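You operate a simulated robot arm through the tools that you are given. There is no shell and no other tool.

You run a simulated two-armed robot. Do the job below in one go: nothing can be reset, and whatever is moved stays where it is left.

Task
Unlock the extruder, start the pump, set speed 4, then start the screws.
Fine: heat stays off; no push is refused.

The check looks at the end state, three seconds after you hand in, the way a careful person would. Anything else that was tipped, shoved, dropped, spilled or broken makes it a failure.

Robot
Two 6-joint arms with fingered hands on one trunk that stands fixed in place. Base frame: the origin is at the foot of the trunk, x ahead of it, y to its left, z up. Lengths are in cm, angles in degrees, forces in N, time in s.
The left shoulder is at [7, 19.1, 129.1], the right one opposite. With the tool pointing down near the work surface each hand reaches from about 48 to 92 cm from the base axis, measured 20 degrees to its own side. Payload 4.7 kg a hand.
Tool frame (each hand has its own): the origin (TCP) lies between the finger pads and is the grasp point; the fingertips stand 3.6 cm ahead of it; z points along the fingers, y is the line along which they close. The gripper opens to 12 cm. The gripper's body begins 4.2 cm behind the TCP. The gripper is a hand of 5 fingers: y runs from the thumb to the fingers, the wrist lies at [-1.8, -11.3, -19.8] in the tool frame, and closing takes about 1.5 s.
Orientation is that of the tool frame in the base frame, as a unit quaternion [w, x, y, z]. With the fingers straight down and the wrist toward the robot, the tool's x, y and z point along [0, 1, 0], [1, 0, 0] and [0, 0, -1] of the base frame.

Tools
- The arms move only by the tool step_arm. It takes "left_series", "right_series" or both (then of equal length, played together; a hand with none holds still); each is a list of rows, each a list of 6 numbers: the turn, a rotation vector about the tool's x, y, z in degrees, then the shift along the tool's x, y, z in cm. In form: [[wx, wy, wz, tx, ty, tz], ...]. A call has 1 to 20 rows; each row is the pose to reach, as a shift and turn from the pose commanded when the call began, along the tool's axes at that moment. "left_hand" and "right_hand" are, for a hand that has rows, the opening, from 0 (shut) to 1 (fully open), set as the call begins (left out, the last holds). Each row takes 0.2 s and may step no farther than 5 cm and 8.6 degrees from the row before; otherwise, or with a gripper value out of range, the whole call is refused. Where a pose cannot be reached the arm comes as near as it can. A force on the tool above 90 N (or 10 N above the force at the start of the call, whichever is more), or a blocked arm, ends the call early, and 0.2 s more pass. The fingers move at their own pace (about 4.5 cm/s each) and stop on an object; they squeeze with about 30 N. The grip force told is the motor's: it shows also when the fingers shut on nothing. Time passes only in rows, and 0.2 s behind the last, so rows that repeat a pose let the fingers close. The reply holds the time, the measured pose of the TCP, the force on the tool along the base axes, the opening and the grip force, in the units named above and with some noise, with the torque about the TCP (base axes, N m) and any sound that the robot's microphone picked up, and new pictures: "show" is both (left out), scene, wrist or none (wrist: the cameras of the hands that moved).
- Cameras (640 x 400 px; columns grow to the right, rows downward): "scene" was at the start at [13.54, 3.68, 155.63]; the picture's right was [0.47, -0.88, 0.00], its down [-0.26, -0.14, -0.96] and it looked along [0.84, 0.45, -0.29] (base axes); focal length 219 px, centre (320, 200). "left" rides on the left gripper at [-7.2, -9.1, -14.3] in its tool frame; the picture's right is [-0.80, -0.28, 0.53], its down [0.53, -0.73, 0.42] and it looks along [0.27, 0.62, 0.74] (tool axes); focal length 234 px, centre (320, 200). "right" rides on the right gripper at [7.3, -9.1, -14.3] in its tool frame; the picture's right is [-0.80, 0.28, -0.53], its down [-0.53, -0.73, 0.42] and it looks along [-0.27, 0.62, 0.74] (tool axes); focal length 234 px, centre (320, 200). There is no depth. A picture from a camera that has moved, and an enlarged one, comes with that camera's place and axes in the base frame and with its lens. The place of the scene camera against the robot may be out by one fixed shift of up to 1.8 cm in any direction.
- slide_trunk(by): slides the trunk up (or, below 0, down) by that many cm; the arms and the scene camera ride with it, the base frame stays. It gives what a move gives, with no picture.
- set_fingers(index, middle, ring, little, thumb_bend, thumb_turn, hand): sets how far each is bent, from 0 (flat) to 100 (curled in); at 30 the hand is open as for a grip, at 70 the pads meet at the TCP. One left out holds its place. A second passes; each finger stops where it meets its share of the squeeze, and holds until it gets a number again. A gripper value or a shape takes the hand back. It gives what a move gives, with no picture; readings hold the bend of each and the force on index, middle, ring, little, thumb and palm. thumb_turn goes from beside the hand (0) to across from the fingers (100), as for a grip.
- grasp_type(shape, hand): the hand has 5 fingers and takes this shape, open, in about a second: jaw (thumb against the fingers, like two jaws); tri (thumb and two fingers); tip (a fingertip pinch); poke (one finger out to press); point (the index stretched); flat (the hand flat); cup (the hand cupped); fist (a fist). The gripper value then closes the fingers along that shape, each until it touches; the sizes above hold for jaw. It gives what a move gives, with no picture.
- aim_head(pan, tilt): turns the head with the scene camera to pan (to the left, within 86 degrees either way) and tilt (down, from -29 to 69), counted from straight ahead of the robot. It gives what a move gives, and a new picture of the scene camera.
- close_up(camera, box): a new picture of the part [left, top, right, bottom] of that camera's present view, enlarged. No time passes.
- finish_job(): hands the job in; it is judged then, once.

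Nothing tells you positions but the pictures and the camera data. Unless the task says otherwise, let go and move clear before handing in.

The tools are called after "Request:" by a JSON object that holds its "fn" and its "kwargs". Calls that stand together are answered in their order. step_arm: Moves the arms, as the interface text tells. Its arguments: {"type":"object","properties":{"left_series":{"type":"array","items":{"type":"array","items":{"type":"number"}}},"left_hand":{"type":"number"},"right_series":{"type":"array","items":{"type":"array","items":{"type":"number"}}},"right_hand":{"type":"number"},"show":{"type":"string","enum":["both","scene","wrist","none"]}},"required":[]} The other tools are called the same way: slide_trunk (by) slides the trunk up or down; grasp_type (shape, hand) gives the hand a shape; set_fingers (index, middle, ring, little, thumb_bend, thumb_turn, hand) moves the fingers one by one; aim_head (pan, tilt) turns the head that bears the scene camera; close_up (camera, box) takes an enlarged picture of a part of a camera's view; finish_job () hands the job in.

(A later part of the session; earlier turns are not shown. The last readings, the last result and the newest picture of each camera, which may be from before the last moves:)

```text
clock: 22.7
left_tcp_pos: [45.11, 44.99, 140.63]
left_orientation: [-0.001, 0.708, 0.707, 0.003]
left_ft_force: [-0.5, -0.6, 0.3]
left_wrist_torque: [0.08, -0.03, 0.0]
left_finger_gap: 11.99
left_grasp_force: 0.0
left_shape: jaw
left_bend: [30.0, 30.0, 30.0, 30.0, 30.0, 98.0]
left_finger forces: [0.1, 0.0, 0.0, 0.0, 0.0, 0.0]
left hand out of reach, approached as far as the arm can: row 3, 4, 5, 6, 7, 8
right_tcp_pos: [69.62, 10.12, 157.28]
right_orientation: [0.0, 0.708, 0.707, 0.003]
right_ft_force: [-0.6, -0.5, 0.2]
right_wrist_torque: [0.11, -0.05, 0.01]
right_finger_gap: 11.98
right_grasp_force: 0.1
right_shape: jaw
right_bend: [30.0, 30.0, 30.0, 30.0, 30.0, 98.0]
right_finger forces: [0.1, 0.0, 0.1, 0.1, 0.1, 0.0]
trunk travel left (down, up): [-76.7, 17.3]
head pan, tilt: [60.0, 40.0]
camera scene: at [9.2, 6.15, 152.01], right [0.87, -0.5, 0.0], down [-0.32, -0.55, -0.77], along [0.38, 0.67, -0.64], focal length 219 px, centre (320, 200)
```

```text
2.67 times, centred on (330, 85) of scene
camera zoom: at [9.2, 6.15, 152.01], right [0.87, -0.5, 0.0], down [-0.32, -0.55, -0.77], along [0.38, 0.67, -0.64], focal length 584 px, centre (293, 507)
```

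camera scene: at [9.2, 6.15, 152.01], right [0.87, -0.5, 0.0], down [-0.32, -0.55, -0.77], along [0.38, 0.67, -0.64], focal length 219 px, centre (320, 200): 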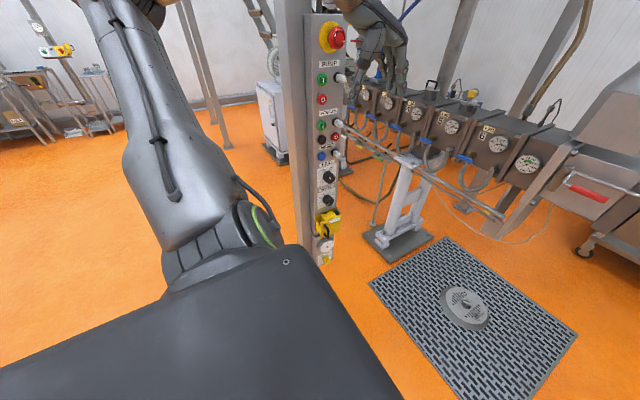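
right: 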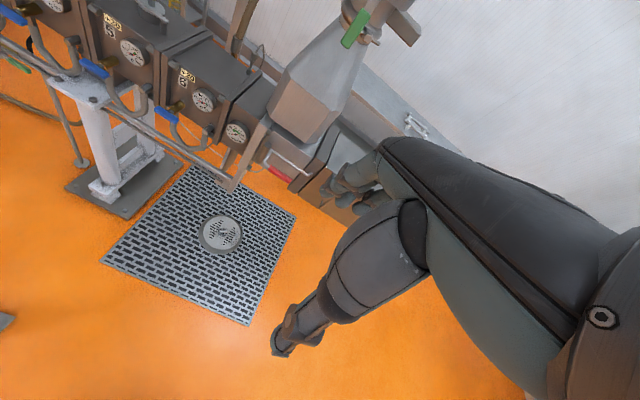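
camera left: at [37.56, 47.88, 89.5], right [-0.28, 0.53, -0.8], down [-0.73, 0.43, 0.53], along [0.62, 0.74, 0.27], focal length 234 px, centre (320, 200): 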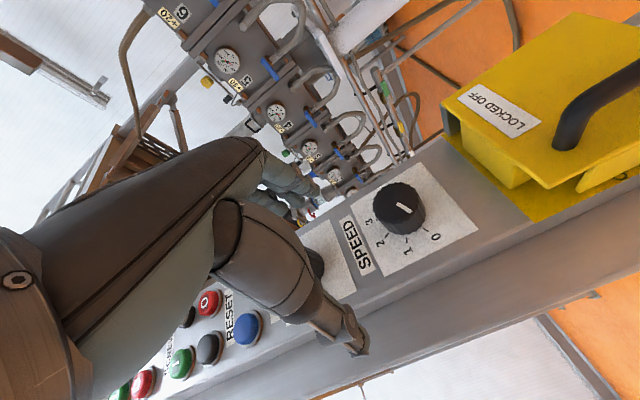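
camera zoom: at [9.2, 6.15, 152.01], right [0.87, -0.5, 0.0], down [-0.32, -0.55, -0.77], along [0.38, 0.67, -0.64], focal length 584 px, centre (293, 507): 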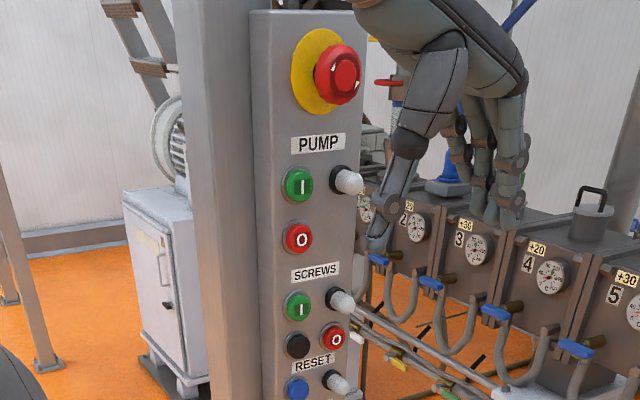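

Inside the cover I can glimpse a red isolator handle at its OFF side; the cover (block and flange) keeps it from turning to ON. I'll lower the trunk fully so the hand works above shoulder level with this arm posture.

Request:
{"fn": "slide_trunk", "kwargs": {"by": -70}}

Request:
{"fn": "step_arm", "kwargs": {"left_series": [[0, 0, 0, 0, 0, -4], [0, 0, 0, 0, 0, -8], [0, 0, 0, 0, 0, -12]], "show": "scene"}}

```text
refused: -70 is not a number from -40 to 40
```

```text
clock: 23.5
left_tcp_pos: [45.49, 45.31, 152.54]
left_orientation: [-0.001, 0.707, 0.707, 0.002]
left_ft_force: [0.6, -0.4, 0.5]
left_wrist_torque: [0.01, 0.0, -0.01]
left_finger_gap: 12.0
left_grasp_force: 0.1
left_shape: jaw
left_bend: [30.0, 30.0, 30.0, 30.0, 30.0, 98.0]
left_finger forces: [0.1, 0.0, 0.1, 0.1, 0.0, 0.1]
right_tcp_pos: [70.02, 10.5, 157.17]
right_orientation: [-0.001, 0.708, 0.706, 0.0]
right_ft_force: [0.3, 0.4, -0.2]
right_wrist_torque: [0.04, 0.04, -0.03]
right_finger_gap: 11.94
right_grasp_force: 0.1
right_shape: jaw
right_bend: [30.0, 30.0, 30.0, 30.0, 30.0, 98.0]
right_finger forces: [0.1, 0.1, 0.0, 0.0, 0.1, 0.0]
trunk travel left (down, up): [-76.7, 17.3]
head pan, tilt: [60.0, 40.0]
camera scene: at [9.54, 6.38, 151.98], right [0.87, -0.5, 0.0], down [-0.32, -0.56, -0.77], along [0.38, 0.66, -0.64], focal length 219 px, centre (320, 200)
```

scene: 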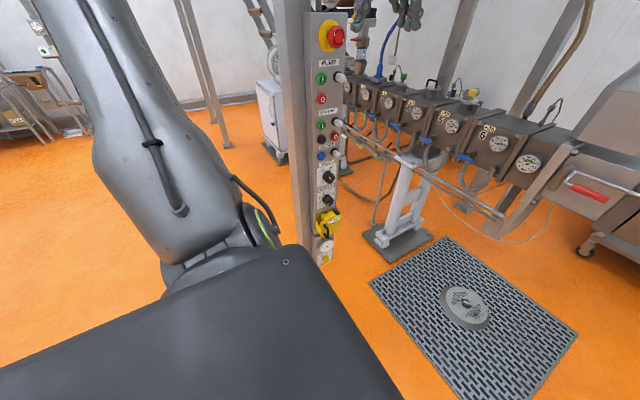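

The slide is limited to 40 cm per call; I'll do it in two steps.

Request:
{"fn": "slide_trunk", "kwargs": {"by": -40}}

Request:
{"fn": "slide_trunk", "kwargs": {"by": -34}}

Request:
{"fn": "aim_head", "kwargs": {"pan": 58, "tilt": 0}}

```text
clock: 27.4
left_tcp_pos: [45.53, 45.59, 112.29]
left_orientation: [0.0, 0.707, 0.707, 0.001]
left_ft_force: [-0.2, 0.0, -0.1]
left_wrist_torque: [0.02, -0.03, -0.03]
left_finger_gap: 12.01
left_grasp_force: 0.0
left_shape: jaw
left_bend: [30.0, 30.0, 30.0, 30.0, 30.0, 98.0]
left_finger forces: [0.0, 0.0, 0.1, 0.0, 0.0, 0.0]
right_tcp_pos: [69.94, 10.59, 117.11]
right_orientation: [0.0, 0.707, 0.708, 0.0]
right_ft_force: [-0.2, -0.3, -0.1]
right_wrist_torque: [0.02, -0.01, 0.0]
right_finger_gap: 11.95
right_grasp_force: 0.2
right_shape: jaw
right_bend: [30.0, 30.0, 30.0, 30.0, 30.0, 98.0]
right_finger forces: [0.1, 0.0, 0.0, 0.0, 0.1, 0.1]
trunk travel left (down, up): [-36.7, 57.3]
head pan, tilt: [60.0, 40.0]
```

```text
clock: 30.7
left_tcp_pos: [45.51, 45.71, 78.31]
left_orientation: [-0.001, 0.707, 0.707, 0.001]
left_ft_force: [0.0, -0.6, 0.2]
left_wrist_torque: [-0.01, 0.02, 0.02]
left_finger_gap: 12.01
left_grasp_force: 0.1
left_shape: jaw
left_bend: [30.0, 30.0, 30.0, 30.0, 30.0, 98.0]
left_finger forces: [0.0, 0.0, 0.0, 0.0, 0.0, 0.1]
right_tcp_pos: [70.03, 10.72, 83.06]
right_orientation: [0.0, 0.707, 0.707, 0.0]
right_ft_force: [-0.1, -0.8, 0.4]
right_wrist_torque: [-0.03, -0.05, -0.02]
right_finger_gap: 11.96
right_grasp_force: 0.1
right_shape: jaw
right_bend: [30.0, 30.0, 30.0, 30.0, 30.0, 98.0]
right_finger forces: [0.0, 0.0, 0.1, 0.0, 0.0, 0.0]
trunk travel left (down, up): [-2.7, 91.3]
head pan, tilt: [60.0, 40.0]
```

```text
clock: 31.8
left_tcp_pos: [45.54, 45.62, 78.29]
left_orientation: [-0.001, 0.707, 0.707, 0.002]
left_ft_force: [0.5, 0.4, 0.1]
left_wrist_torque: [0.02, 0.0, 0.03]
left_finger_gap: 11.97
left_grasp_force: 0.1
left_shape: jaw
left_bend: [30.0, 30.0, 30.0, 30.0, 30.0, 98.0]
left_finger forces: [0.0, 0.0, 0.1, 0.0, 0.1, 0.0]
right_tcp_pos: [69.92, 10.65, 83.12]
right_orientation: [0.0, 0.707, 0.707, 0.0]
right_ft_force: [-0.3, -1.4, -0.2]
right_wrist_torque: [0.0, 0.0, 0.03]
right_finger_gap: 11.95
right_grasp_force: 0.1
right_shape: jaw
right_bend: [30.0, 30.0, 30.0, 30.0, 30.0, 98.0]
right_finger forces: [0.0, 0.0, 0.0, 0.0, 0.0, 0.0]
trunk travel left (down, up): [-2.7, 91.3]
head pan, tilt: [58.0, 0.0]
camera scene: at [10.07, 6.89, 84.33], right [0.85, -0.53, 0.0], down [0.0, 0.0, -1.0], along [0.53, 0.85, 0.0], focal length 219 px, centre (320, 200)
```

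scene: 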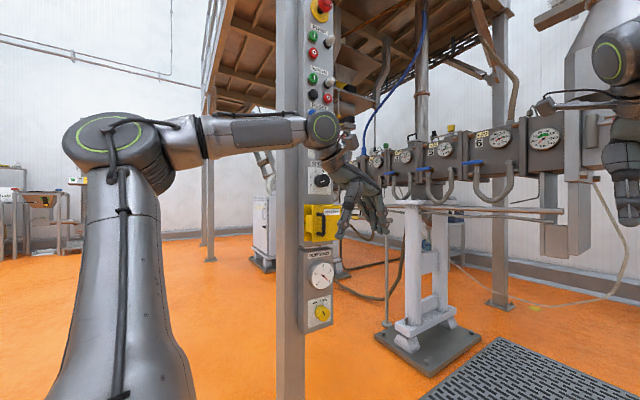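

Now the camera is level with the lock. Close-up of it and the knobs.

Request:
{"fn": "close_up", "kwargs": {"camera": "scene", "box": [290, 190, 350, 260]}}

Request:
{"fn": "close_up", "kwargs": {"camera": "scene", "box": [290, 140, 350, 210]}}

```text
5.71 times, centred on (320, 225) of scene
camera zoom: at [10.07, 6.89, 84.33], right [0.85, -0.53, 0.0], down [0.0, 0.0, -1.0], along [0.53, 0.85, 0.0], focal length 1252 px, centre (320, 57)
```

zoom: 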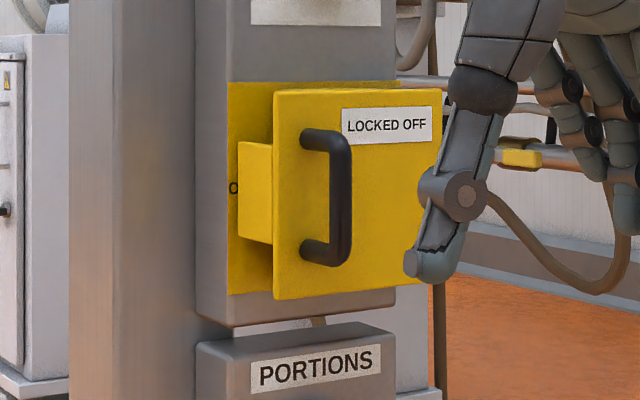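

```text
5.71 times, centred on (320, 175) of scene
camera zoom: at [10.07, 6.89, 84.33], right [0.85, -0.53, 0.0], down [0.0, 0.0, -1.0], along [0.53, 0.85, 0.0], focal length 1252 px, centre (320, 343)
```

zoom: 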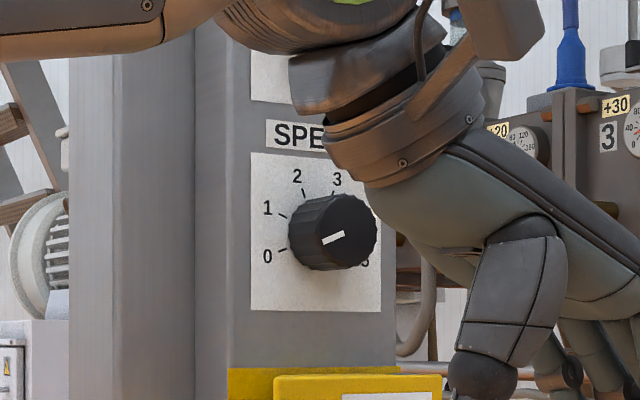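

Heat is at OFF and speed at 0. To test the horizontal pose safely, I'll first shift the hand to x≈66 (right of the panel edge), then turn it to point toward +y.

Request:
{"fn": "step_arm", "kwargs": {"left_series": [[0, 0, 0, 0, 4, 0], [0, 0, 0, 0, 8, 0], [0, 0, 0, 0, 12, 0], [0, 0, 0, 0, 16, 0], [0, 0, 0, 0, 20, 0], [0, 8.2, 0, 0, 20, 0], [0, 16.4, 0, 0, 20, 0], [0, 24.6, 0, 0, 20, 0], [0, 32.8, 0, 0, 20, 0], [0, 41, 0, 0, 20, 0], [0, 49.2, 0, 0, 20, 0], [0, 57.4, 0, 0, 20, 0], [0, 65.6, 0, 0, 20, 0], [0, 73.8, 0, 0, 20, 0], [0, 82, 0, 0, 20, 0], [0, 90, 0, 0, 20, 0]], "show": "both"}}

```text
clock: 35.1
left_tcp_pos: [51.62, 62.14, 75.86]
left_orientation: [-0.499, 0.503, 0.497, 0.501]
left_ft_force: [-4.0, -31.5, -21.9]
left_wrist_torque: [-0.75, -1.37, 2.07]
left_finger_gap: 12.01
left_grasp_force: 0.1
left_shape: jaw
left_bend: [30.0, 30.0, 30.0, 30.0, 21.0, 84.0]
left_finger forces: [0.0, 0.0, 0.0, 0.0, 33.2, 0.1]
left hand out of reach, approached as far as the arm can: row 1, 2, 3, 4, 5, 6, 7, 8, 9, 10, 11, 12, 13, 14, 15, 16
right_tcp_pos: [70.08, 10.57, 82.91]
right_orientation: [-0.001, 0.708, 0.706, 0.0]
right_ft_force: [-0.1, 0.0, -0.1]
right_wrist_torque: [-0.01, 0.07, 0.03]
right_finger_gap: 11.98
right_grasp_force: 0.1
right_shape: jaw
right_bend: [30.0, 30.0, 30.0, 30.0, 30.0, 98.0]
right_finger forces: [0.1, 0.0, 0.0, 0.0, 0.0, 0.0]
trunk travel left (down, up): [-2.7, 91.3]
head pan, tilt: [58.0, 0.0]
camera scene: at [10.16, 6.76, 84.3], right [0.85, -0.53, 0.0], down [0.0, 0.0, -1.0], along [0.53, 0.85, 0.0], focal length 219 px, centre (320, 200)
camera left: at [42.25, 47.77, 68.66], right [-0.28, 0.53, -0.8], down [-0.73, 0.43, 0.54], along [0.63, 0.73, 0.26], focal length 234 px, centre (320, 200)
```

scene: 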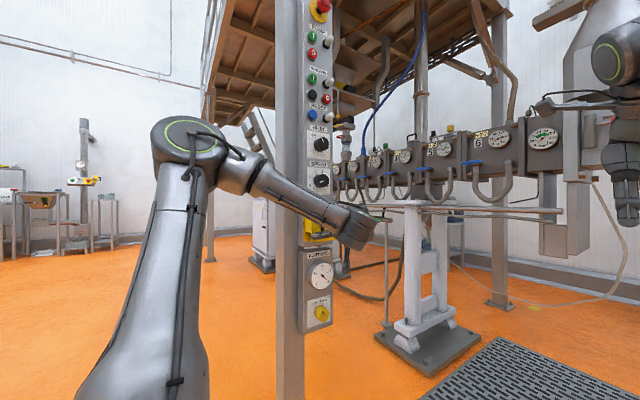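
left: 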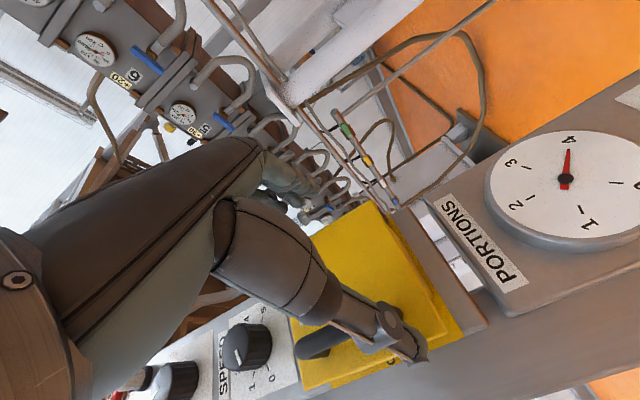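

The arm again couldn't reach the commanded pose and the thumb now presses on the cover with ~33 N. I'll reverse immediately: unwind the rotation while pulling straight back.

Request:
{"fn": "step_arm", "kwargs": {"left_series": [[0, -6, 0, 0, 0, -1.5], [0, -14, 0, 0, 0, -3], [0, -22, 0, 0, 0, -4.5], [0, -30, 0, 0, 0, -6]], "show": "both"}}

```text
clock: 36.1
left_tcp_pos: [49.05, 58.61, 75.4]
left_orientation: [-0.353, 0.613, 0.612, 0.354]
left_ft_force: [-0.3, -0.7, 0.7]
left_wrist_torque: [0.04, -0.01, 0.03]
left_finger_gap: 12.0
left_grasp_force: 0.1
left_shape: jaw
left_bend: [30.0, 30.0, 30.0, 30.0, 30.0, 98.0]
left_finger forces: [0.0, 0.0, 0.0, 0.0, 0.0, 0.1]
left hand out of reach, approached as far as the arm can: row 1, 2, 3, 4
right_tcp_pos: [69.94, 10.58, 83.0]
right_orientation: [0.0, 0.707, 0.707, 0.001]
right_ft_force: [0.6, 0.4, 0.6]
right_wrist_torque: [-0.02, -0.04, 0.0]
right_finger_gap: 11.97
right_grasp_force: 0.2
right_shape: jaw
right_bend: [30.0, 30.0, 30.0, 30.0, 30.0, 98.0]
right_finger forces: [0.0, 0.0, 0.0, 0.1, 0.0, 0.0]
trunk travel left (down, up): [-2.7, 91.3]
head pan, tilt: [58.0, 0.0]
camera scene: at [10.07, 6.89, 84.34], right [0.85, -0.53, 0.0], down [0.0, 0.0, -1.0], along [0.53, 0.85, 0.0], focal length 219 px, centre (320, 200)
camera left: at [39.81, 42.71, 76.28], right [-0.28, 0.05, -0.96], down [-0.73, 0.64, 0.25], along [0.62, 0.77, -0.14], focal length 234 px, centre (320, 200)
```

scene: 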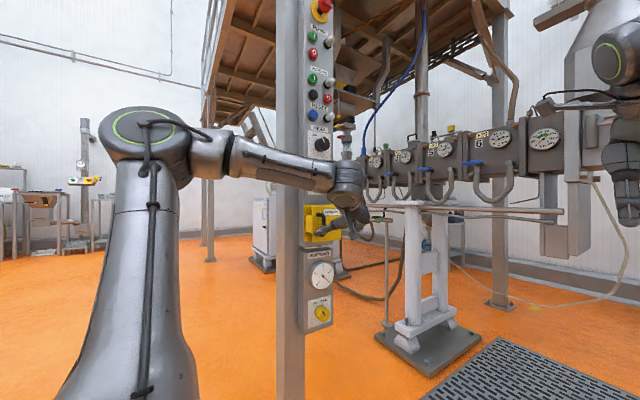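
left: 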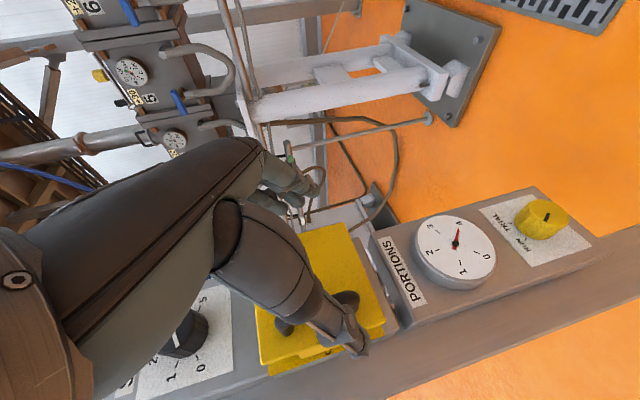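

Contact is released. I'll unwind fully to fingers-down and away from the panel, then probe which directions are free.

Request:
{"fn": "step_arm", "kwargs": {"left_series": [[0, -8, 0, -1, 0, -1.73], [0, -16, 0, -2, 0, -3.46], [0, -24, 0, -3, 0, -5.2], [0, -32, 0, -4, 0, -6.9], [0, -40, 0, -5, 0, -8.66], [0, -48, 0, -6, 0, -10.4], [0, -56, 0, -6.5, 0, -11.3], [0, -60, 0, -6.8, 0, -11.8]], "show": "none"}}

Request:
{"fn": "step_arm", "kwargs": {"left_series": [[0, 0, 0, 0, 3, 0]], "show": "none"}}

```text
clock: 38.0
left_tcp_pos: [48.9, 45.06, 75.35]
left_orientation: [0.0, 0.708, 0.706, 0.001]
left_ft_force: [-0.6, -0.2, -0.7]
left_wrist_torque: [-0.03, 0.02, -0.02]
left_finger_gap: 12.0
left_grasp_force: 0.1
left_shape: jaw
left_bend: [30.0, 30.0, 30.0, 30.0, 30.0, 98.0]
left_finger forces: [0.0, 0.0, 0.0, 0.0, 0.0, 0.0]
left hand out of reach, approached as far as the arm can: row 1, 2, 3, 4, 5, 6, 7
right_tcp_pos: [70.03, 10.6, 83.03]
right_orientation: [0.001, 0.707, 0.707, 0.0]
right_ft_force: [-0.3, 0.5, -1.1]
right_wrist_torque: [0.02, 0.03, 0.0]
right_finger_gap: 11.98
right_grasp_force: 0.0
right_shape: jaw
right_bend: [30.0, 30.0, 30.0, 30.0, 30.0, 98.0]
right_finger forces: [0.1, 0.0, 0.0, 0.0, 0.0, 0.0]
trunk travel left (down, up): [-2.7, 91.3]
head pan, tilt: [58.0, 0.0]
```

```text
clock: 38.4
left_tcp_pos: [50.6, 46.29, 74.52]
left_orientation: [0.001, 0.707, 0.708, 0.0]
left_ft_force: [-0.2, -0.1, -0.3]
left_wrist_torque: [-0.05, 0.0, -0.03]
left_finger_gap: 12.0
left_grasp_force: 0.1
left_shape: jaw
left_bend: [30.0, 30.0, 30.0, 30.0, 30.0, 98.0]
left_finger forces: [0.0, 0.0, 0.0, 0.1, 0.0, 0.0]
left hand out of reach, approached as far as the arm can: row 1
right_tcp_pos: [69.93, 10.75, 83.17]
right_orientation: [0.0, 0.707, 0.707, 0.0]
right_ft_force: [0.4, -0.2, -0.2]
right_wrist_torque: [-0.03, 0.01, -0.02]
right_finger_gap: 11.99
right_grasp_force: 0.0
right_shape: jaw
right_bend: [30.0, 30.0, 30.0, 30.0, 30.0, 98.0]
right_finger forces: [0.1, 0.1, 0.1, 0.0, 0.1, 0.0]
trunk travel left (down, up): [-2.7, 91.3]
head pan, tilt: [58.0, 0.0]
```

The blocked direction is +x/−y, as if a joint that counter-rotates the hand is at its limit. I'll test whether yawing the hand (about its own z) frees it.

Request:
{"fn": "step_arm", "kwargs": {"left_series": [[0, 0, 8, 0, 0, -1], [0, 0, 16, 0, 0, -2], [0, 0, 24, 0, 0, -3], [0, 0, 32, 0, 0, -4]], "show": "none"}}

Request:
{"fn": "step_arm", "kwargs": {"left_series": [[0, 0, 0, -1.6, 2.5, 0]], "show": "none"}}

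```text
clock: 39.4
left_tcp_pos: [48.5, 46.7, 77.32]
left_orientation: [-0.002, 0.875, 0.484, 0.002]
left_ft_force: [-0.7, -0.7, -0.4]
left_wrist_torque: [-0.01, 0.0, -0.02]
left_finger_gap: 11.99
left_grasp_force: 0.0
left_shape: jaw
left_bend: [30.0, 30.0, 30.0, 30.0, 30.0, 98.0]
left_finger forces: [0.0, 0.1, 0.1, 0.0, 0.0, 0.0]
left hand out of reach, approached as far as the arm can: row 4
right_tcp_pos: [69.95, 10.82, 83.09]
right_orientation: [0.0, 0.707, 0.707, 0.0]
right_ft_force: [-0.1, -0.6, -0.4]
right_wrist_torque: [0.01, -0.02, 0.0]
right_finger_gap: 11.95
right_grasp_force: 0.1
right_shape: jaw
right_bend: [30.0, 30.0, 30.0, 30.0, 30.0, 98.0]
right_finger forces: [0.0, 0.0, 0.0, 0.1, 0.0, 0.0]
trunk travel left (down, up): [-2.7, 91.3]
head pan, tilt: [58.0, 0.0]
```

```text
clock: 39.8
left_tcp_pos: [48.16, 44.21, 76.45]
left_orientation: [-0.001, 0.875, 0.485, 0.001]
left_ft_force: [0.7, -0.5, -0.4]
left_wrist_torque: [-0.02, -0.02, -0.01]
left_finger_gap: 11.99
left_grasp_force: 0.2
left_shape: jaw
left_bend: [30.0, 30.0, 30.0, 30.0, 30.0, 98.0]
left_finger forces: [0.1, 0.1, 0.1, 0.0, 0.0, 0.0]
left hand out of reach, approached as far as the arm can: row 1
right_tcp_pos: [70.0, 10.6, 83.01]
right_orientation: [0.0, 0.707, 0.707, 0.0]
right_ft_force: [-0.4, -0.4, -1.1]
right_wrist_torque: [0.0, 0.02, -0.02]
right_finger_gap: 11.97
right_grasp_force: 0.0
right_shape: jaw
right_bend: [30.0, 30.0, 30.0, 30.0, 30.0, 98.0]
right_finger forces: [0.0, 0.0, 0.0, 0.0, 0.0, 0.1]
trunk travel left (down, up): [-2.7, 91.3]
head pan, tilt: [58.0, 0.0]
```

Yaw changes which direction is blocked, so it's a wrist-orientation limit. I'll try a different hand orientation in free space: fingers pointing forward (+x) with the wrist below, which may suit this arm better.

Request:
{"fn": "step_arm", "kwargs": {"left_series": [[0, 0, -8, 0, 0, 0], [0, 0, -16, 0, 0, 0], [0, 0, -24, 0, 0, 0], [0, 0, -32, 0, 0, 0]], "show": "none"}}

Request:
{"fn": "step_arm", "kwargs": {"left_series": [[-8.2, 0, 0, 0, 1, 0], [-16.4, 0, 0, 0, 2, 0], [-24.6, 0, 0, 0, 3, 0], [-32.8, 0, 0, 0, 4, 0], [-41, 0, 0, 0, 5, 0], [-49.2, 0, 0, 0, 6, 0]], "show": "scene"}}

```text
clock: 40.8
left_tcp_pos: [47.89, 44.82, 76.17]
left_orientation: [0.001, 0.707, 0.707, 0.0]
left_ft_force: [-0.6, -0.4, -0.4]
left_wrist_torque: [0.03, 0.03, -0.02]
left_finger_gap: 12.0
left_grasp_force: 0.0
left_shape: jaw
left_bend: [30.0, 30.0, 30.0, 30.0, 30.0, 98.0]
left_finger forces: [0.1, 0.0, 0.0, 0.0, 0.0, 0.1]
left hand out of reach, approached as far as the arm can: row 4
right_tcp_pos: [69.95, 10.7, 83.09]
right_orientation: [0.0, 0.707, 0.707, 0.0]
right_ft_force: [0.6, 0.1, -0.6]
right_wrist_torque: [0.0, -0.01, 0.0]
right_finger_gap: 12.0
right_grasp_force: 0.1
right_shape: jaw
right_bend: [30.0, 30.0, 30.0, 30.0, 30.0, 98.0]
right_finger forces: [0.0, 0.1, 0.1, 0.0, 0.0, 0.0]
trunk travel left (down, up): [-2.7, 91.3]
head pan, tilt: [58.0, 0.0]
```

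```text
clock: 42.1
left_tcp_pos: [53.78, 42.66, 75.75]
left_orientation: [0.264, 0.656, 0.655, 0.265]
left_ft_force: [-0.2, 0.1, 0.1]
left_wrist_torque: [0.0, 0.0, -0.01]
left_finger_gap: 12.0
left_grasp_force: 0.1
left_shape: jaw
left_bend: [30.0, 30.0, 30.0, 30.0, 30.0, 97.0]
left_finger forces: [0.1, 0.1, 0.1, 0.0, 0.1, 0.0]
left hand out of reach, approached as far as the arm can: row 5, 6
right_tcp_pos: [69.89, 10.71, 83.12]
right_orientation: [0.001, 0.707, 0.707, 0.001]
right_ft_force: [0.0, -0.3, 1.9]
right_wrist_torque: [0.0, -0.06, 0.02]
right_finger_gap: 11.97
right_grasp_force: 0.0
right_shape: jaw
right_bend: [30.0, 30.0, 30.0, 30.0, 30.0, 98.0]
right_finger forces: [0.0, 0.1, 0.1, 0.0, 0.0, 0.1]
trunk travel left (down, up): [-2.7, 91.3]
head pan, tilt: [58.0, 0.0]
camera scene: at [10.0, 6.85, 84.37], right [0.85, -0.53, 0.0], down [0.0, 0.0, -1.0], along [0.53, 0.85, 0.0], focal length 219 px, centre (320, 200)
```

scene: 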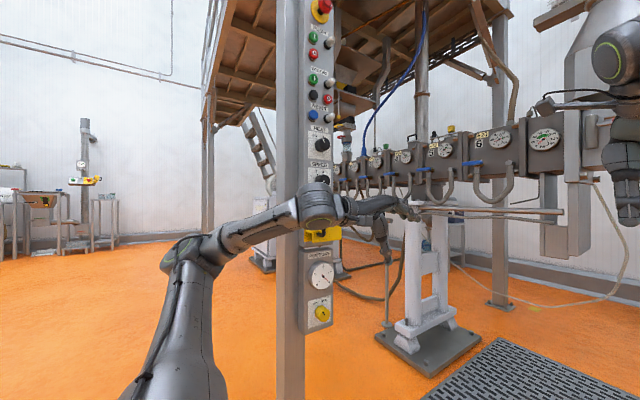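

Pointing forward moves the elbow down into a more open posture. I'll continue that rotation to fully forward.

Request:
{"fn": "step_arm", "kwargs": {"left_series": [[-8.2, 0, 0, 0, 0, 0], [-16.4, 0, 0, 0, 0, 0], [-24.6, 0, 0, 0, 0, 0], [-32.8, 0, 0, 0, 0, 0], [-41, 0, 0, 0, 0, 0]], "show": "both"}}

```text
clock: 43.4
left_tcp_pos: [54.44, 39.39, 75.49]
left_orientation: [0.47, 0.525, 0.525, 0.478]
left_ft_force: [2.3, -0.8, -2.1]
left_wrist_torque: [-0.06, -0.25, 0.04]
left_finger_gap: 12.01
left_grasp_force: 0.1
left_shape: jaw
left_bend: [30.0, 30.0, 30.0, 30.0, 30.0, 98.0]
left_finger forces: [0.1, 0.1, 0.0, 0.0, 0.0, 0.1]
left hand out of reach, approached as far as the arm can: row 1, 2, 3, 4, 5
right_tcp_pos: [70.1, 10.69, 83.02]
right_orientation: [0.0, 0.707, 0.707, 0.0]
right_ft_force: [-0.1, -0.2, 0.6]
right_wrist_torque: [0.06, -0.03, 0.01]
right_finger_gap: 12.01
right_grasp_force: 0.0
right_shape: jaw
right_bend: [30.0, 30.0, 30.0, 30.0, 30.0, 98.0]
right_finger forces: [0.1, 0.1, 0.0, 0.1, 0.0, 0.0]
trunk travel left (down, up): [-2.7, 91.3]
head pan, tilt: [58.0, 0.0]
camera scene: at [10.15, 6.92, 84.3], right [0.85, -0.53, 0.0], down [0.0, 0.0, -1.0], along [0.53, 0.85, 0.0], focal length 219 px, centre (320, 200)
camera left: at [39.14, 32.07, 67.85], right [0.5, -0.8, -0.34], down [0.34, 0.54, -0.77], along [0.8, 0.27, 0.54], focal length 234 px, centre (320, 200)
```

scene: 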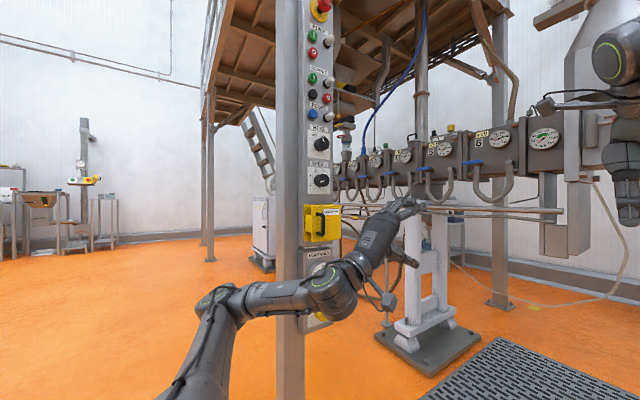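
left: 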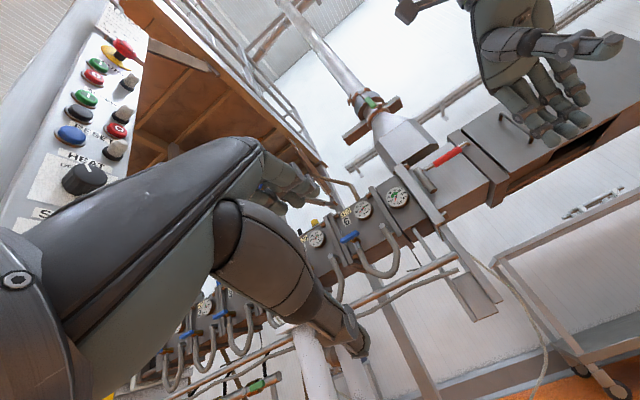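

Fully forward works and the arm looks open and relaxed. Now I'll yaw the fingers left toward the panel in this orientation, still well away from it.

Request:
{"fn": "step_arm", "kwargs": {"left_series": [[0, 8.2, 0, 0, 0, 0], [0, 16.4, 0, 0, 0, 0], [0, 24.6, 0, 0, 0, 0], [0, 32.8, 0, 0, 0, 0], [0, 41, 0, 0, 0, 0], [0, 49.2, 0, 0, 0, 0]], "show": "scene"}}

```text
clock: 44.8
left_tcp_pos: [54.43, 39.23, 75.41]
left_orientation: [0.214, 0.276, 0.673, 0.652]
left_ft_force: [0.2, 0.0, 0.0]
left_wrist_torque: [0.05, 0.01, -0.01]
left_finger_gap: 11.98
left_grasp_force: 0.1
left_shape: jaw
left_bend: [30.0, 30.0, 30.0, 30.0, 30.0, 98.0]
left_finger forces: [0.0, 0.0, 0.0, 0.0, 0.1, 0.1]
left hand out of reach, approached as far as the arm can: row 1, 2, 3, 4, 5
right_tcp_pos: [70.02, 10.81, 82.97]
right_orientation: [0.0, 0.707, 0.707, 0.0]
right_ft_force: [0.0, -0.4, -0.9]
right_wrist_torque: [0.01, -0.01, 0.0]
right_finger_gap: 11.99
right_grasp_force: 0.0
right_shape: jaw
right_bend: [30.0, 30.0, 30.0, 30.0, 30.0, 98.0]
right_finger forces: [0.0, 0.0, 0.0, 0.1, 0.1, 0.1]
trunk travel left (down, up): [-2.7, 91.3]
head pan, tilt: [58.0, 0.0]
camera scene: at [10.07, 6.89, 84.34], right [0.85, -0.53, 0.0], down [0.0, 0.0, -1.0], along [0.53, 0.85, 0.0], focal length 219 px, centre (320, 200)
```

scene: 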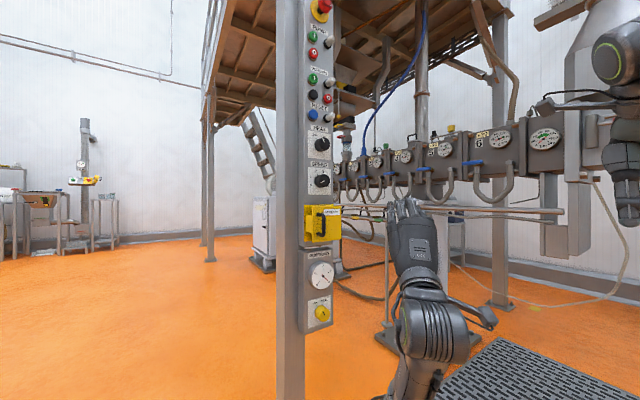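

That freed the arm completely: it now comes from the right and below, and the whole panel is in view. I'll continue yawing to point straight at the panel.

Request:
{"fn": "step_arm", "kwargs": {"left_series": [[0, 8, 0, 0, 0, 0], [0, 16, 0, 0, 0, 0], [0, 24, 0, 0, 0, 0], [0, 32, 0, 0, 0, 0], [0, 40, 0, 0, 0, 0]], "show": "both"}}

```text
clock: 46.0
left_tcp_pos: [54.41, 39.46, 75.36]
left_orientation: [-0.028, 0.036, 0.705, 0.707]
left_ft_force: [-0.4, 0.5, 0.0]
left_wrist_torque: [0.03, -0.04, -0.03]
left_finger_gap: 12.0
left_grasp_force: 0.0
left_shape: jaw
left_bend: [30.0, 30.0, 30.0, 30.0, 30.0, 98.0]
left_finger forces: [0.1, 0.1, 0.0, 0.0, 0.0, 0.0]
right_tcp_pos: [70.02, 10.66, 83.14]
right_orientation: [0.0, 0.707, 0.707, 0.0]
right_ft_force: [-0.7, 0.1, -0.1]
right_wrist_torque: [0.03, 0.02, -0.05]
right_finger_gap: 12.02
right_grasp_force: 0.0
right_shape: jaw
right_bend: [30.0, 30.0, 30.0, 30.0, 30.0, 98.0]
right_finger forces: [0.0, 0.0, 0.0, 0.1, 0.0, 0.0]
trunk travel left (down, up): [-2.7, 91.3]
head pan, tilt: [58.0, 0.0]
camera scene: at [10.07, 6.88, 84.34], right [0.85, -0.53, 0.0], down [0.0, 0.0, -1.0], along [0.53, 0.85, 0.0], focal length 219 px, centre (320, 200)
camera left: at [60.54, 24.93, 65.63], right [0.78, 0.52, -0.35], down [-0.59, 0.43, -0.68], along [-0.2, 0.74, 0.64], focal length 234 px, centre (320, 200)
```

scene: 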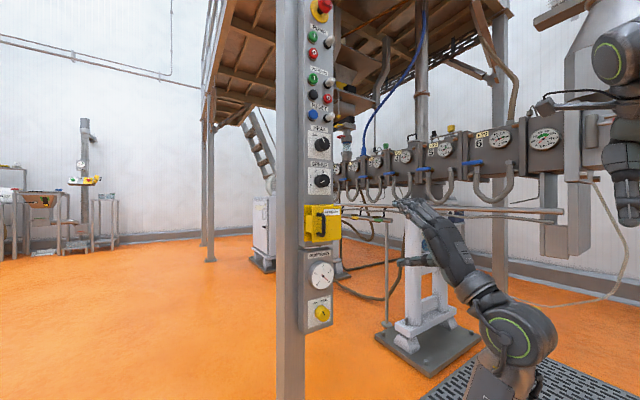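
left: 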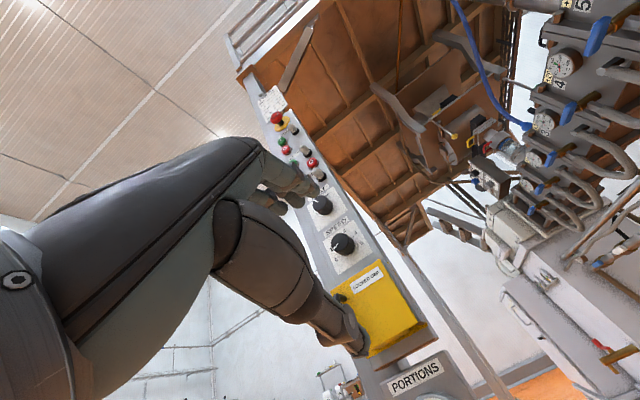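

Now the arm is free in this orientation with no limits flagged. The hand is at (54.4, 39.5, 75.4) pointing +y with the wrist below. I'll measure the lock and knob again from this camera position.

Request:
{"fn": "close_up", "kwargs": {"camera": "left", "box": [290, 180, 470, 400]}}

Request:
{"fn": "close_up", "kwargs": {"camera": "scene", "box": [290, 190, 350, 260]}}

Request:
{"fn": "close_up", "kwargs": {"camera": "scene", "box": [290, 120, 350, 200]}}

Request:
{"fn": "close_up", "kwargs": {"camera": "scene", "box": [290, 0, 350, 125]}}

```text
1.82 times, centred on (380, 290) of left
camera zoom: at [60.54, 24.93, 65.63], right [0.78, 0.52, -0.35], down [-0.59, 0.43, -0.68], along [-0.2, 0.74, 0.64], focal length 426 px, centre (211, 36)
```

zoom: 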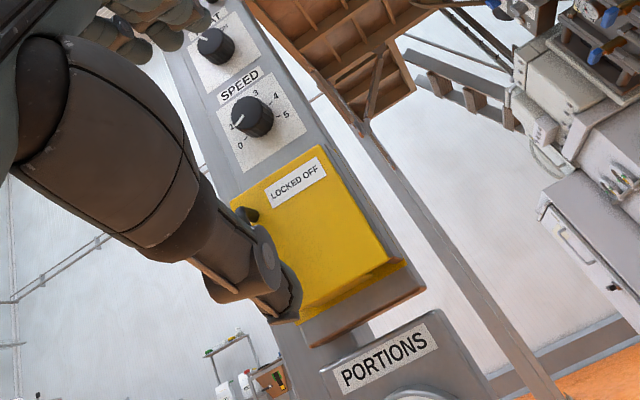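

```text
5.71 times, centred on (320, 225) of scene
camera zoom: at [10.07, 6.88, 84.34], right [0.85, -0.53, 0.0], down [0.0, 0.0, -1.0], along [0.53, 0.85, 0.0], focal length 1252 px, centre (320, 57)
```

zoom: 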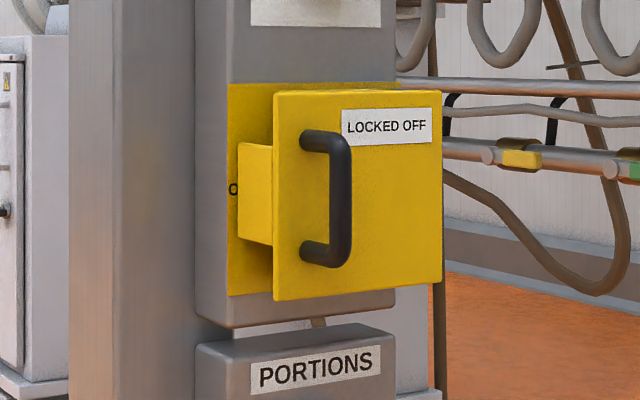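

```text
5.00 times, centred on (320, 160) of scene
camera zoom: at [10.07, 6.88, 84.34], right [0.85, -0.53, 0.0], down [0.0, 0.0, -1.0], along [0.53, 0.85, 0.0], focal length 1096 px, centre (320, 400)
```

zoom: 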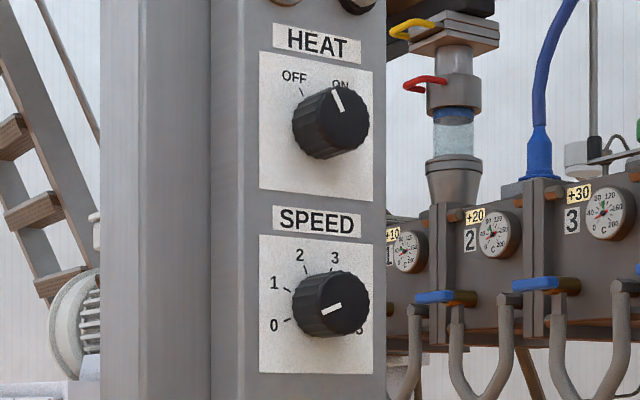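

```text
3.20 times, centred on (320, 62) of scene
camera zoom: at [10.07, 6.88, 84.34], right [0.85, -0.53, 0.0], down [0.0, 0.0, -1.0], along [0.53, 0.85, 0.0], focal length 701 px, centre (320, 640)
```

zoom: 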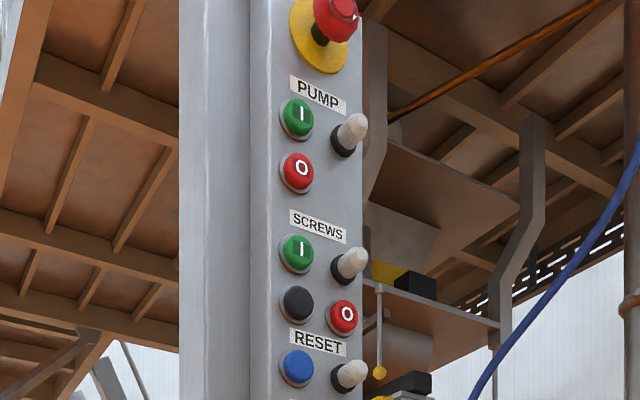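

The front plate measures x 43.2–54.1, z 70.5–81.5, y≈66; the handle bar is at (45.1, 61.9), z 73–79. I'll roll the hand in place so the thumb and index can pinch the vertical bar, with the wrist to the right.

Request:
{"fn": "step_arm", "kwargs": {"left_series": [[0, 0, -8, 0, 0, 0], [0, 0, -16, 0, 0, 0], [0, 0, -24, 0, 0, 0], [0, 0, -32, 0, 0, 0], [0, 0, -40, 0, 0, 0], [0, 0, -48, 0, 0, 0], [0, 0, -56, 0, 0, 0], [0, 0, -64, 0, 0, 0], [0, 0, -72, 0, 0, 0], [0, 0, -80, 0, 0, 0], [0, 0, -88, 0, 0, 0], [0, 0, -95, 0, 0, 0]], "show": "both"}}

```text
clock: 48.5
left_tcp_pos: [54.37, 39.33, 75.34]
left_orientation: [0.505, -0.492, 0.504, 0.499]
left_ft_force: [0.4, -0.2, -0.3]
left_wrist_torque: [0.05, 0.01, -0.01]
left_finger_gap: 12.01
left_grasp_force: 0.0
left_shape: jaw
left_bend: [30.0, 30.0, 30.0, 30.0, 30.0, 98.0]
left_finger forces: [0.0, 0.0, 0.0, 0.1, 0.1, 0.0]
right_tcp_pos: [69.91, 10.65, 83.01]
right_orientation: [-0.001, 0.707, 0.708, 0.0]
right_ft_force: [-0.1, -0.4, 0.1]
right_wrist_torque: [-0.01, -0.01, 0.06]
right_finger_gap: 11.99
right_grasp_force: 0.1
right_shape: jaw
right_bend: [30.0, 30.0, 30.0, 30.0, 30.0, 98.0]
right_finger forces: [0.0, 0.0, 0.0, 0.0, 0.1, 0.1]
trunk travel left (down, up): [-2.7, 91.3]
head pan, tilt: [58.0, 0.0]
camera scene: at [10.07, 6.88, 84.34], right [0.85, -0.53, 0.0], down [0.0, 0.0, -1.0], along [0.53, 0.85, 0.0], focal length 219 px, centre (320, 200)
camera left: at [63.13, 24.77, 82.54], right [0.3, 0.51, 0.81], down [0.74, 0.41, -0.53], along [-0.61, 0.75, -0.26], focal length 234 px, centre (320, 200)
```

scene: 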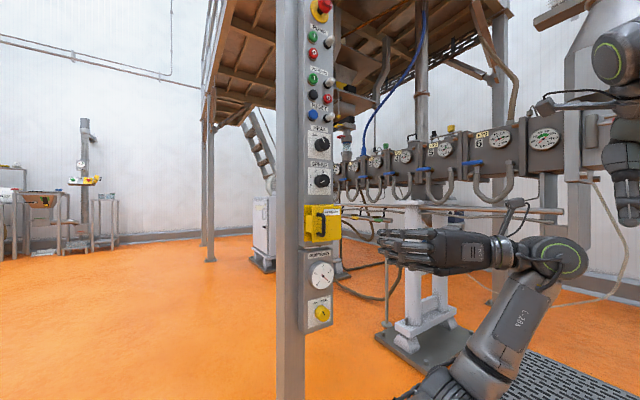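
left: 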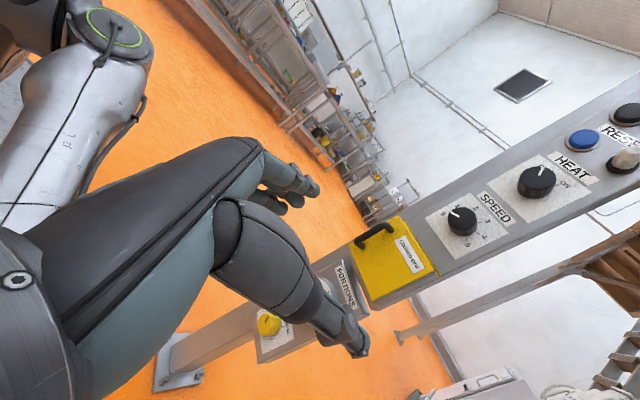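

Roll reached cleanly. From here the wrist camera sees the lock well; let me zoom in on it.

Request:
{"fn": "close_up", "kwargs": {"camera": "left", "box": [330, 200, 450, 310]}}

Request:
{"fn": "close_up", "kwargs": {"camera": "left", "box": [420, 140, 600, 250]}}

Request:
{"fn": "grasp_type", "kwargs": {"hand": "left", "shape": "tip"}}

```text
3.64 times, centred on (390, 255) of left
camera zoom: at [63.13, 24.77, 82.54], right [0.3, 0.51, 0.81], down [0.74, 0.41, -0.53], along [-0.61, 0.75, -0.26], focal length 852 px, centre (66, 0)
```

zoom: 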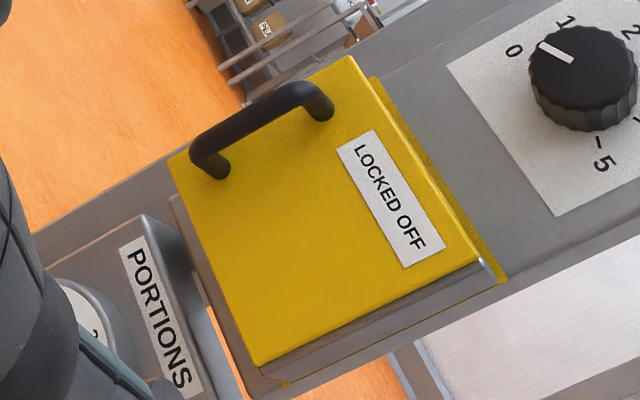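

```text
3.56 times, centred on (510, 195) of left
camera zoom: at [63.13, 24.77, 82.54], right [0.3, 0.51, 0.81], down [0.74, 0.41, -0.53], along [-0.61, 0.75, -0.26], focal length 833 px, centre (-356, 218)
```

zoom: 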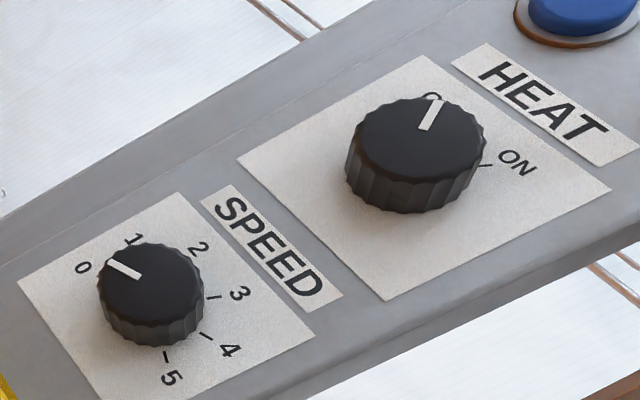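

```text
clock: 49.5
left_tcp_pos: [54.31, 39.3, 75.44]
left_orientation: [0.504, -0.491, 0.506, 0.499]
left_ft_force: [1.0, -0.4, -1.2]
left_wrist_torque: [0.0, 0.04, 0.02]
left_finger_gap: 12.01
left_grasp_force: 0.1
left_shape: tip
left_bend: [30.0, 98.0, 99.0, 99.0, 30.0, 98.0]
left_finger forces: [0.0, 0.1, 0.1, 0.0, 0.1, 0.1]
right_tcp_pos: [69.97, 10.72, 83.0]
right_orientation: [0.0, 0.707, 0.707, 0.0]
right_ft_force: [-0.3, 0.6, -0.1]
right_wrist_torque: [0.02, -0.03, 0.0]
right_finger_gap: 11.98
right_grasp_force: 0.0
right_shape: jaw
right_bend: [30.0, 30.0, 30.0, 30.0, 30.0, 98.0]
right_finger forces: [0.0, 0.0, 0.0, 0.1, 0.1, 0.0]
trunk travel left (down, up): [-2.7, 91.3]
head pan, tilt: [58.0, 0.0]
```

I now have firm numbers: the speed knob centre is (48.8, 89.7) with marks 45° apart (0→4 is 180° clockwise), and the cover's grey hinge side is at x≈54. I'll bring the thumb/index pinch in line with the handle, stopping about 7 cm short to check.

Request:
{"fn": "step_arm", "kwargs": {"left_series": [[0, 0, 0, 0, 3, 2], [0, 0, 0, -0.2, 6, 5], [0, 0, 0, -0.4, 9.2, 8], [0, 0, 0, -0.6, 9.3, 12], [0, 0, 0, -0.6, 9.3, 14.5]], "left_hand": 0.5, "show": "both"}}

```text
clock: 50.6
left_tcp_pos: [45.34, 53.8, 76.34]
left_orientation: [0.503, -0.493, 0.505, 0.499]
left_ft_force: [-0.5, -0.2, 0.3]
left_wrist_torque: [0.04, 0.03, 0.02]
left_finger_gap: 6.06
left_grasp_force: 0.0
left_shape: tip
left_bend: [73.0, 98.0, 99.0, 99.0, 70.0, 100.0]
left_finger forces: [0.0, 0.1, 0.1, 0.1, 0.0, 0.0]
right_tcp_pos: [70.06, 10.64, 83.06]
right_orientation: [0.0, 0.707, 0.707, 0.0]
right_ft_force: [-0.7, 0.6, 0.1]
right_wrist_torque: [0.02, 0.0, -0.02]
right_finger_gap: 11.98
right_grasp_force: 0.1
right_shape: jaw
right_bend: [30.0, 30.0, 30.0, 30.0, 30.0, 98.0]
right_finger forces: [0.1, 0.1, 0.1, 0.1, 0.0, 0.0]
trunk travel left (down, up): [-2.7, 91.3]
head pan, tilt: [58.0, 0.0]
camera scene: at [10.08, 6.87, 84.34], right [0.85, -0.53, 0.0], down [0.0, 0.0, -1.0], along [0.53, 0.85, 0.0], focal length 219 px, centre (320, 200)
camera left: at [54.2, 39.21, 83.39], right [0.3, 0.52, 0.8], down [0.73, 0.42, -0.54], along [-0.61, 0.75, -0.26], focal length 234 px, centre (320, 200)
```

scene: 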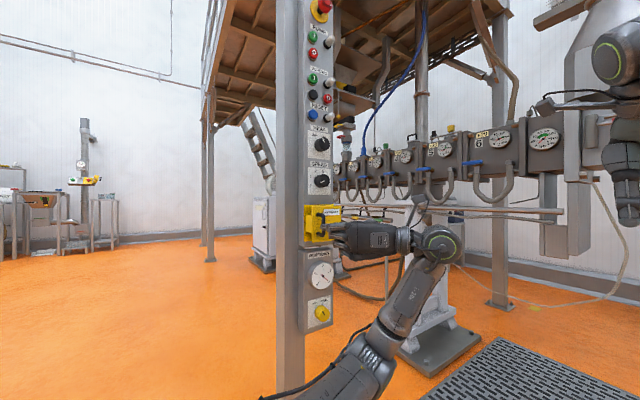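
left: 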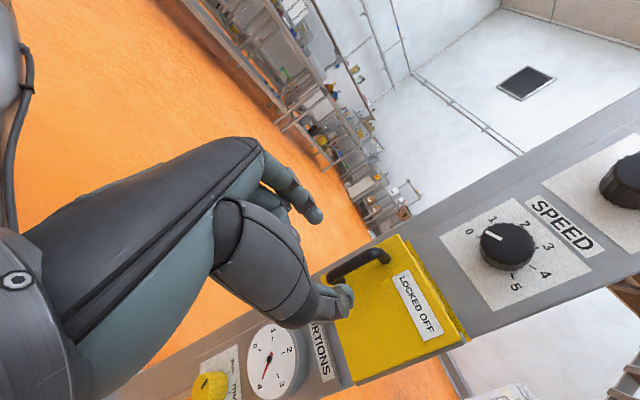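

Let me check the finger posture up close before closing in on the handle.

Request:
{"fn": "close_up", "kwargs": {"camera": "left", "box": [230, 140, 430, 340]}}

Request:
{"fn": "close_up", "kwargs": {"camera": "scene", "box": [290, 180, 410, 270]}}

```text
2.00 times, centred on (330, 240) of left
camera zoom: at [54.2, 39.21, 83.39], right [0.3, 0.52, 0.8], down [0.73, 0.42, -0.54], along [-0.61, 0.75, -0.26], focal length 468 px, centre (300, 120)
```

zoom: 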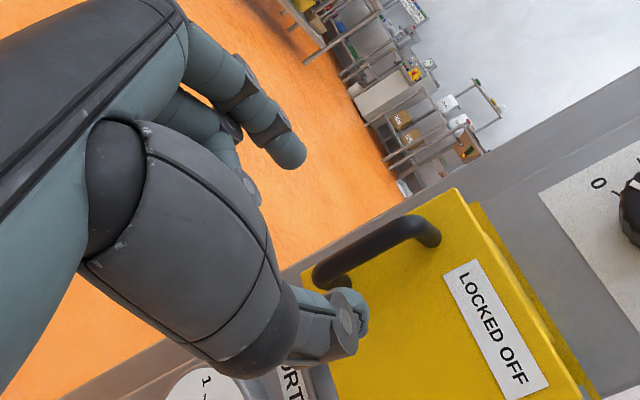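

```text
4.44 times, centred on (350, 225) of scene
camera zoom: at [10.08, 6.87, 84.34], right [0.85, -0.53, 0.0], down [0.0, 0.0, -1.0], along [0.53, 0.85, 0.0], focal length 974 px, centre (187, 89)
```

zoom: 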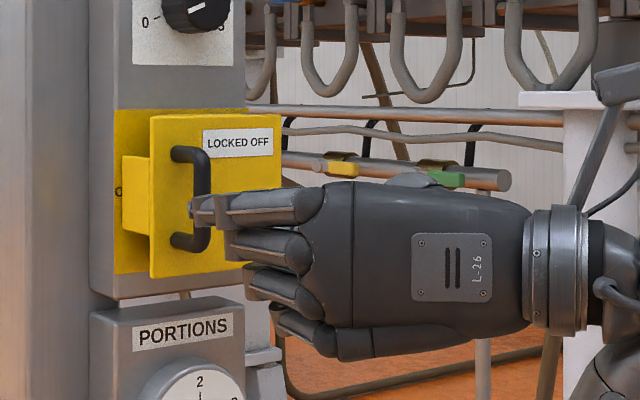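

The index finger lies at bar height, thumb on the right of the bar, other fingers curled below. I'll move in to straddle the bar, then close the pinch.

Request:
{"fn": "step_arm", "kwargs": {"left_series": [[0, 0, 0, 0, -0.05, 2], [0, 0, 0, 0, -0.1, 4], [0, 0, 0, 0, -0.1, 5.2], [0, 0, 0, 0, -0.1, 6.2]], "show": "both"}}

```text
clock: 51.6
left_tcp_pos: [46.24, 56.49, 78.63]
left_orientation: [0.504, -0.486, 0.504, 0.506]
left_ft_force: [-0.2, 0.7, -0.7]
left_wrist_torque: [0.0, -0.01, -0.02]
left_finger_gap: 6.04
left_grasp_force: 0.0
left_shape: tip
left_bend: [73.0, 98.0, 99.0, 99.0, 70.0, 100.0]
left_finger forces: [0.0, 0.0, 0.1, 0.1, 0.0, 0.0]
left hand out of reach, approached as far as the arm can: row 1, 2, 3, 4
right_tcp_pos: [70.02, 10.56, 82.99]
right_orientation: [0.0, 0.707, 0.707, 0.0]
right_ft_force: [-0.2, 1.0, 1.1]
right_wrist_torque: [-0.01, -0.02, -0.02]
right_finger_gap: 11.97
right_grasp_force: 0.1
right_shape: jaw
right_bend: [30.0, 30.0, 30.0, 30.0, 30.0, 98.0]
right_finger forces: [0.1, 0.1, 0.0, 0.1, 0.0, 0.0]
trunk travel left (down, up): [-2.7, 91.3]
head pan, tilt: [58.0, 0.0]
camera scene: at [10.08, 6.88, 84.34], right [0.85, -0.53, 0.0], down [0.0, 0.0, -1.0], along [0.53, 0.85, 0.0], focal length 219 px, centre (320, 200)
camera left: at [55.2, 41.85, 85.49], right [0.3, 0.5, 0.81], down [0.73, 0.42, -0.54], along [-0.61, 0.75, -0.24], focal length 234 px, centre (320, 200)
```

scene: 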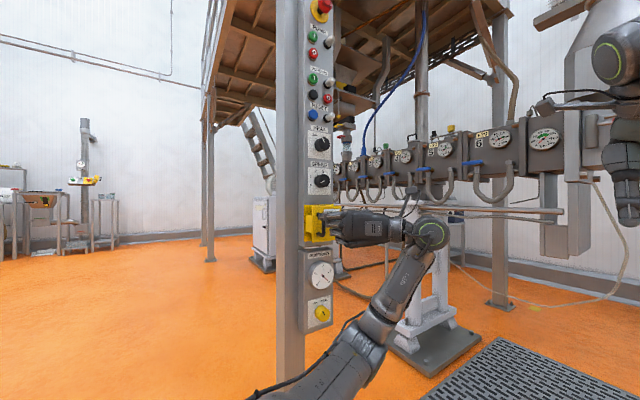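
left: 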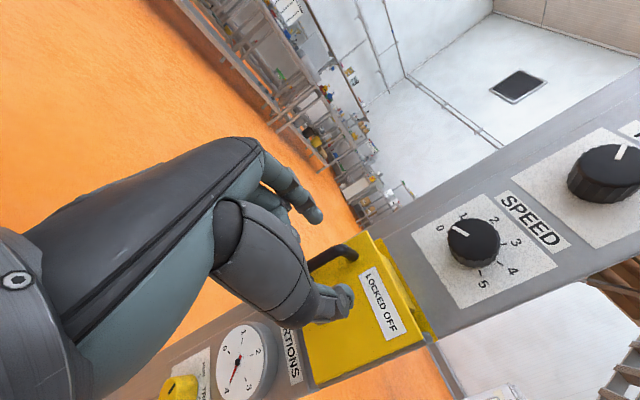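

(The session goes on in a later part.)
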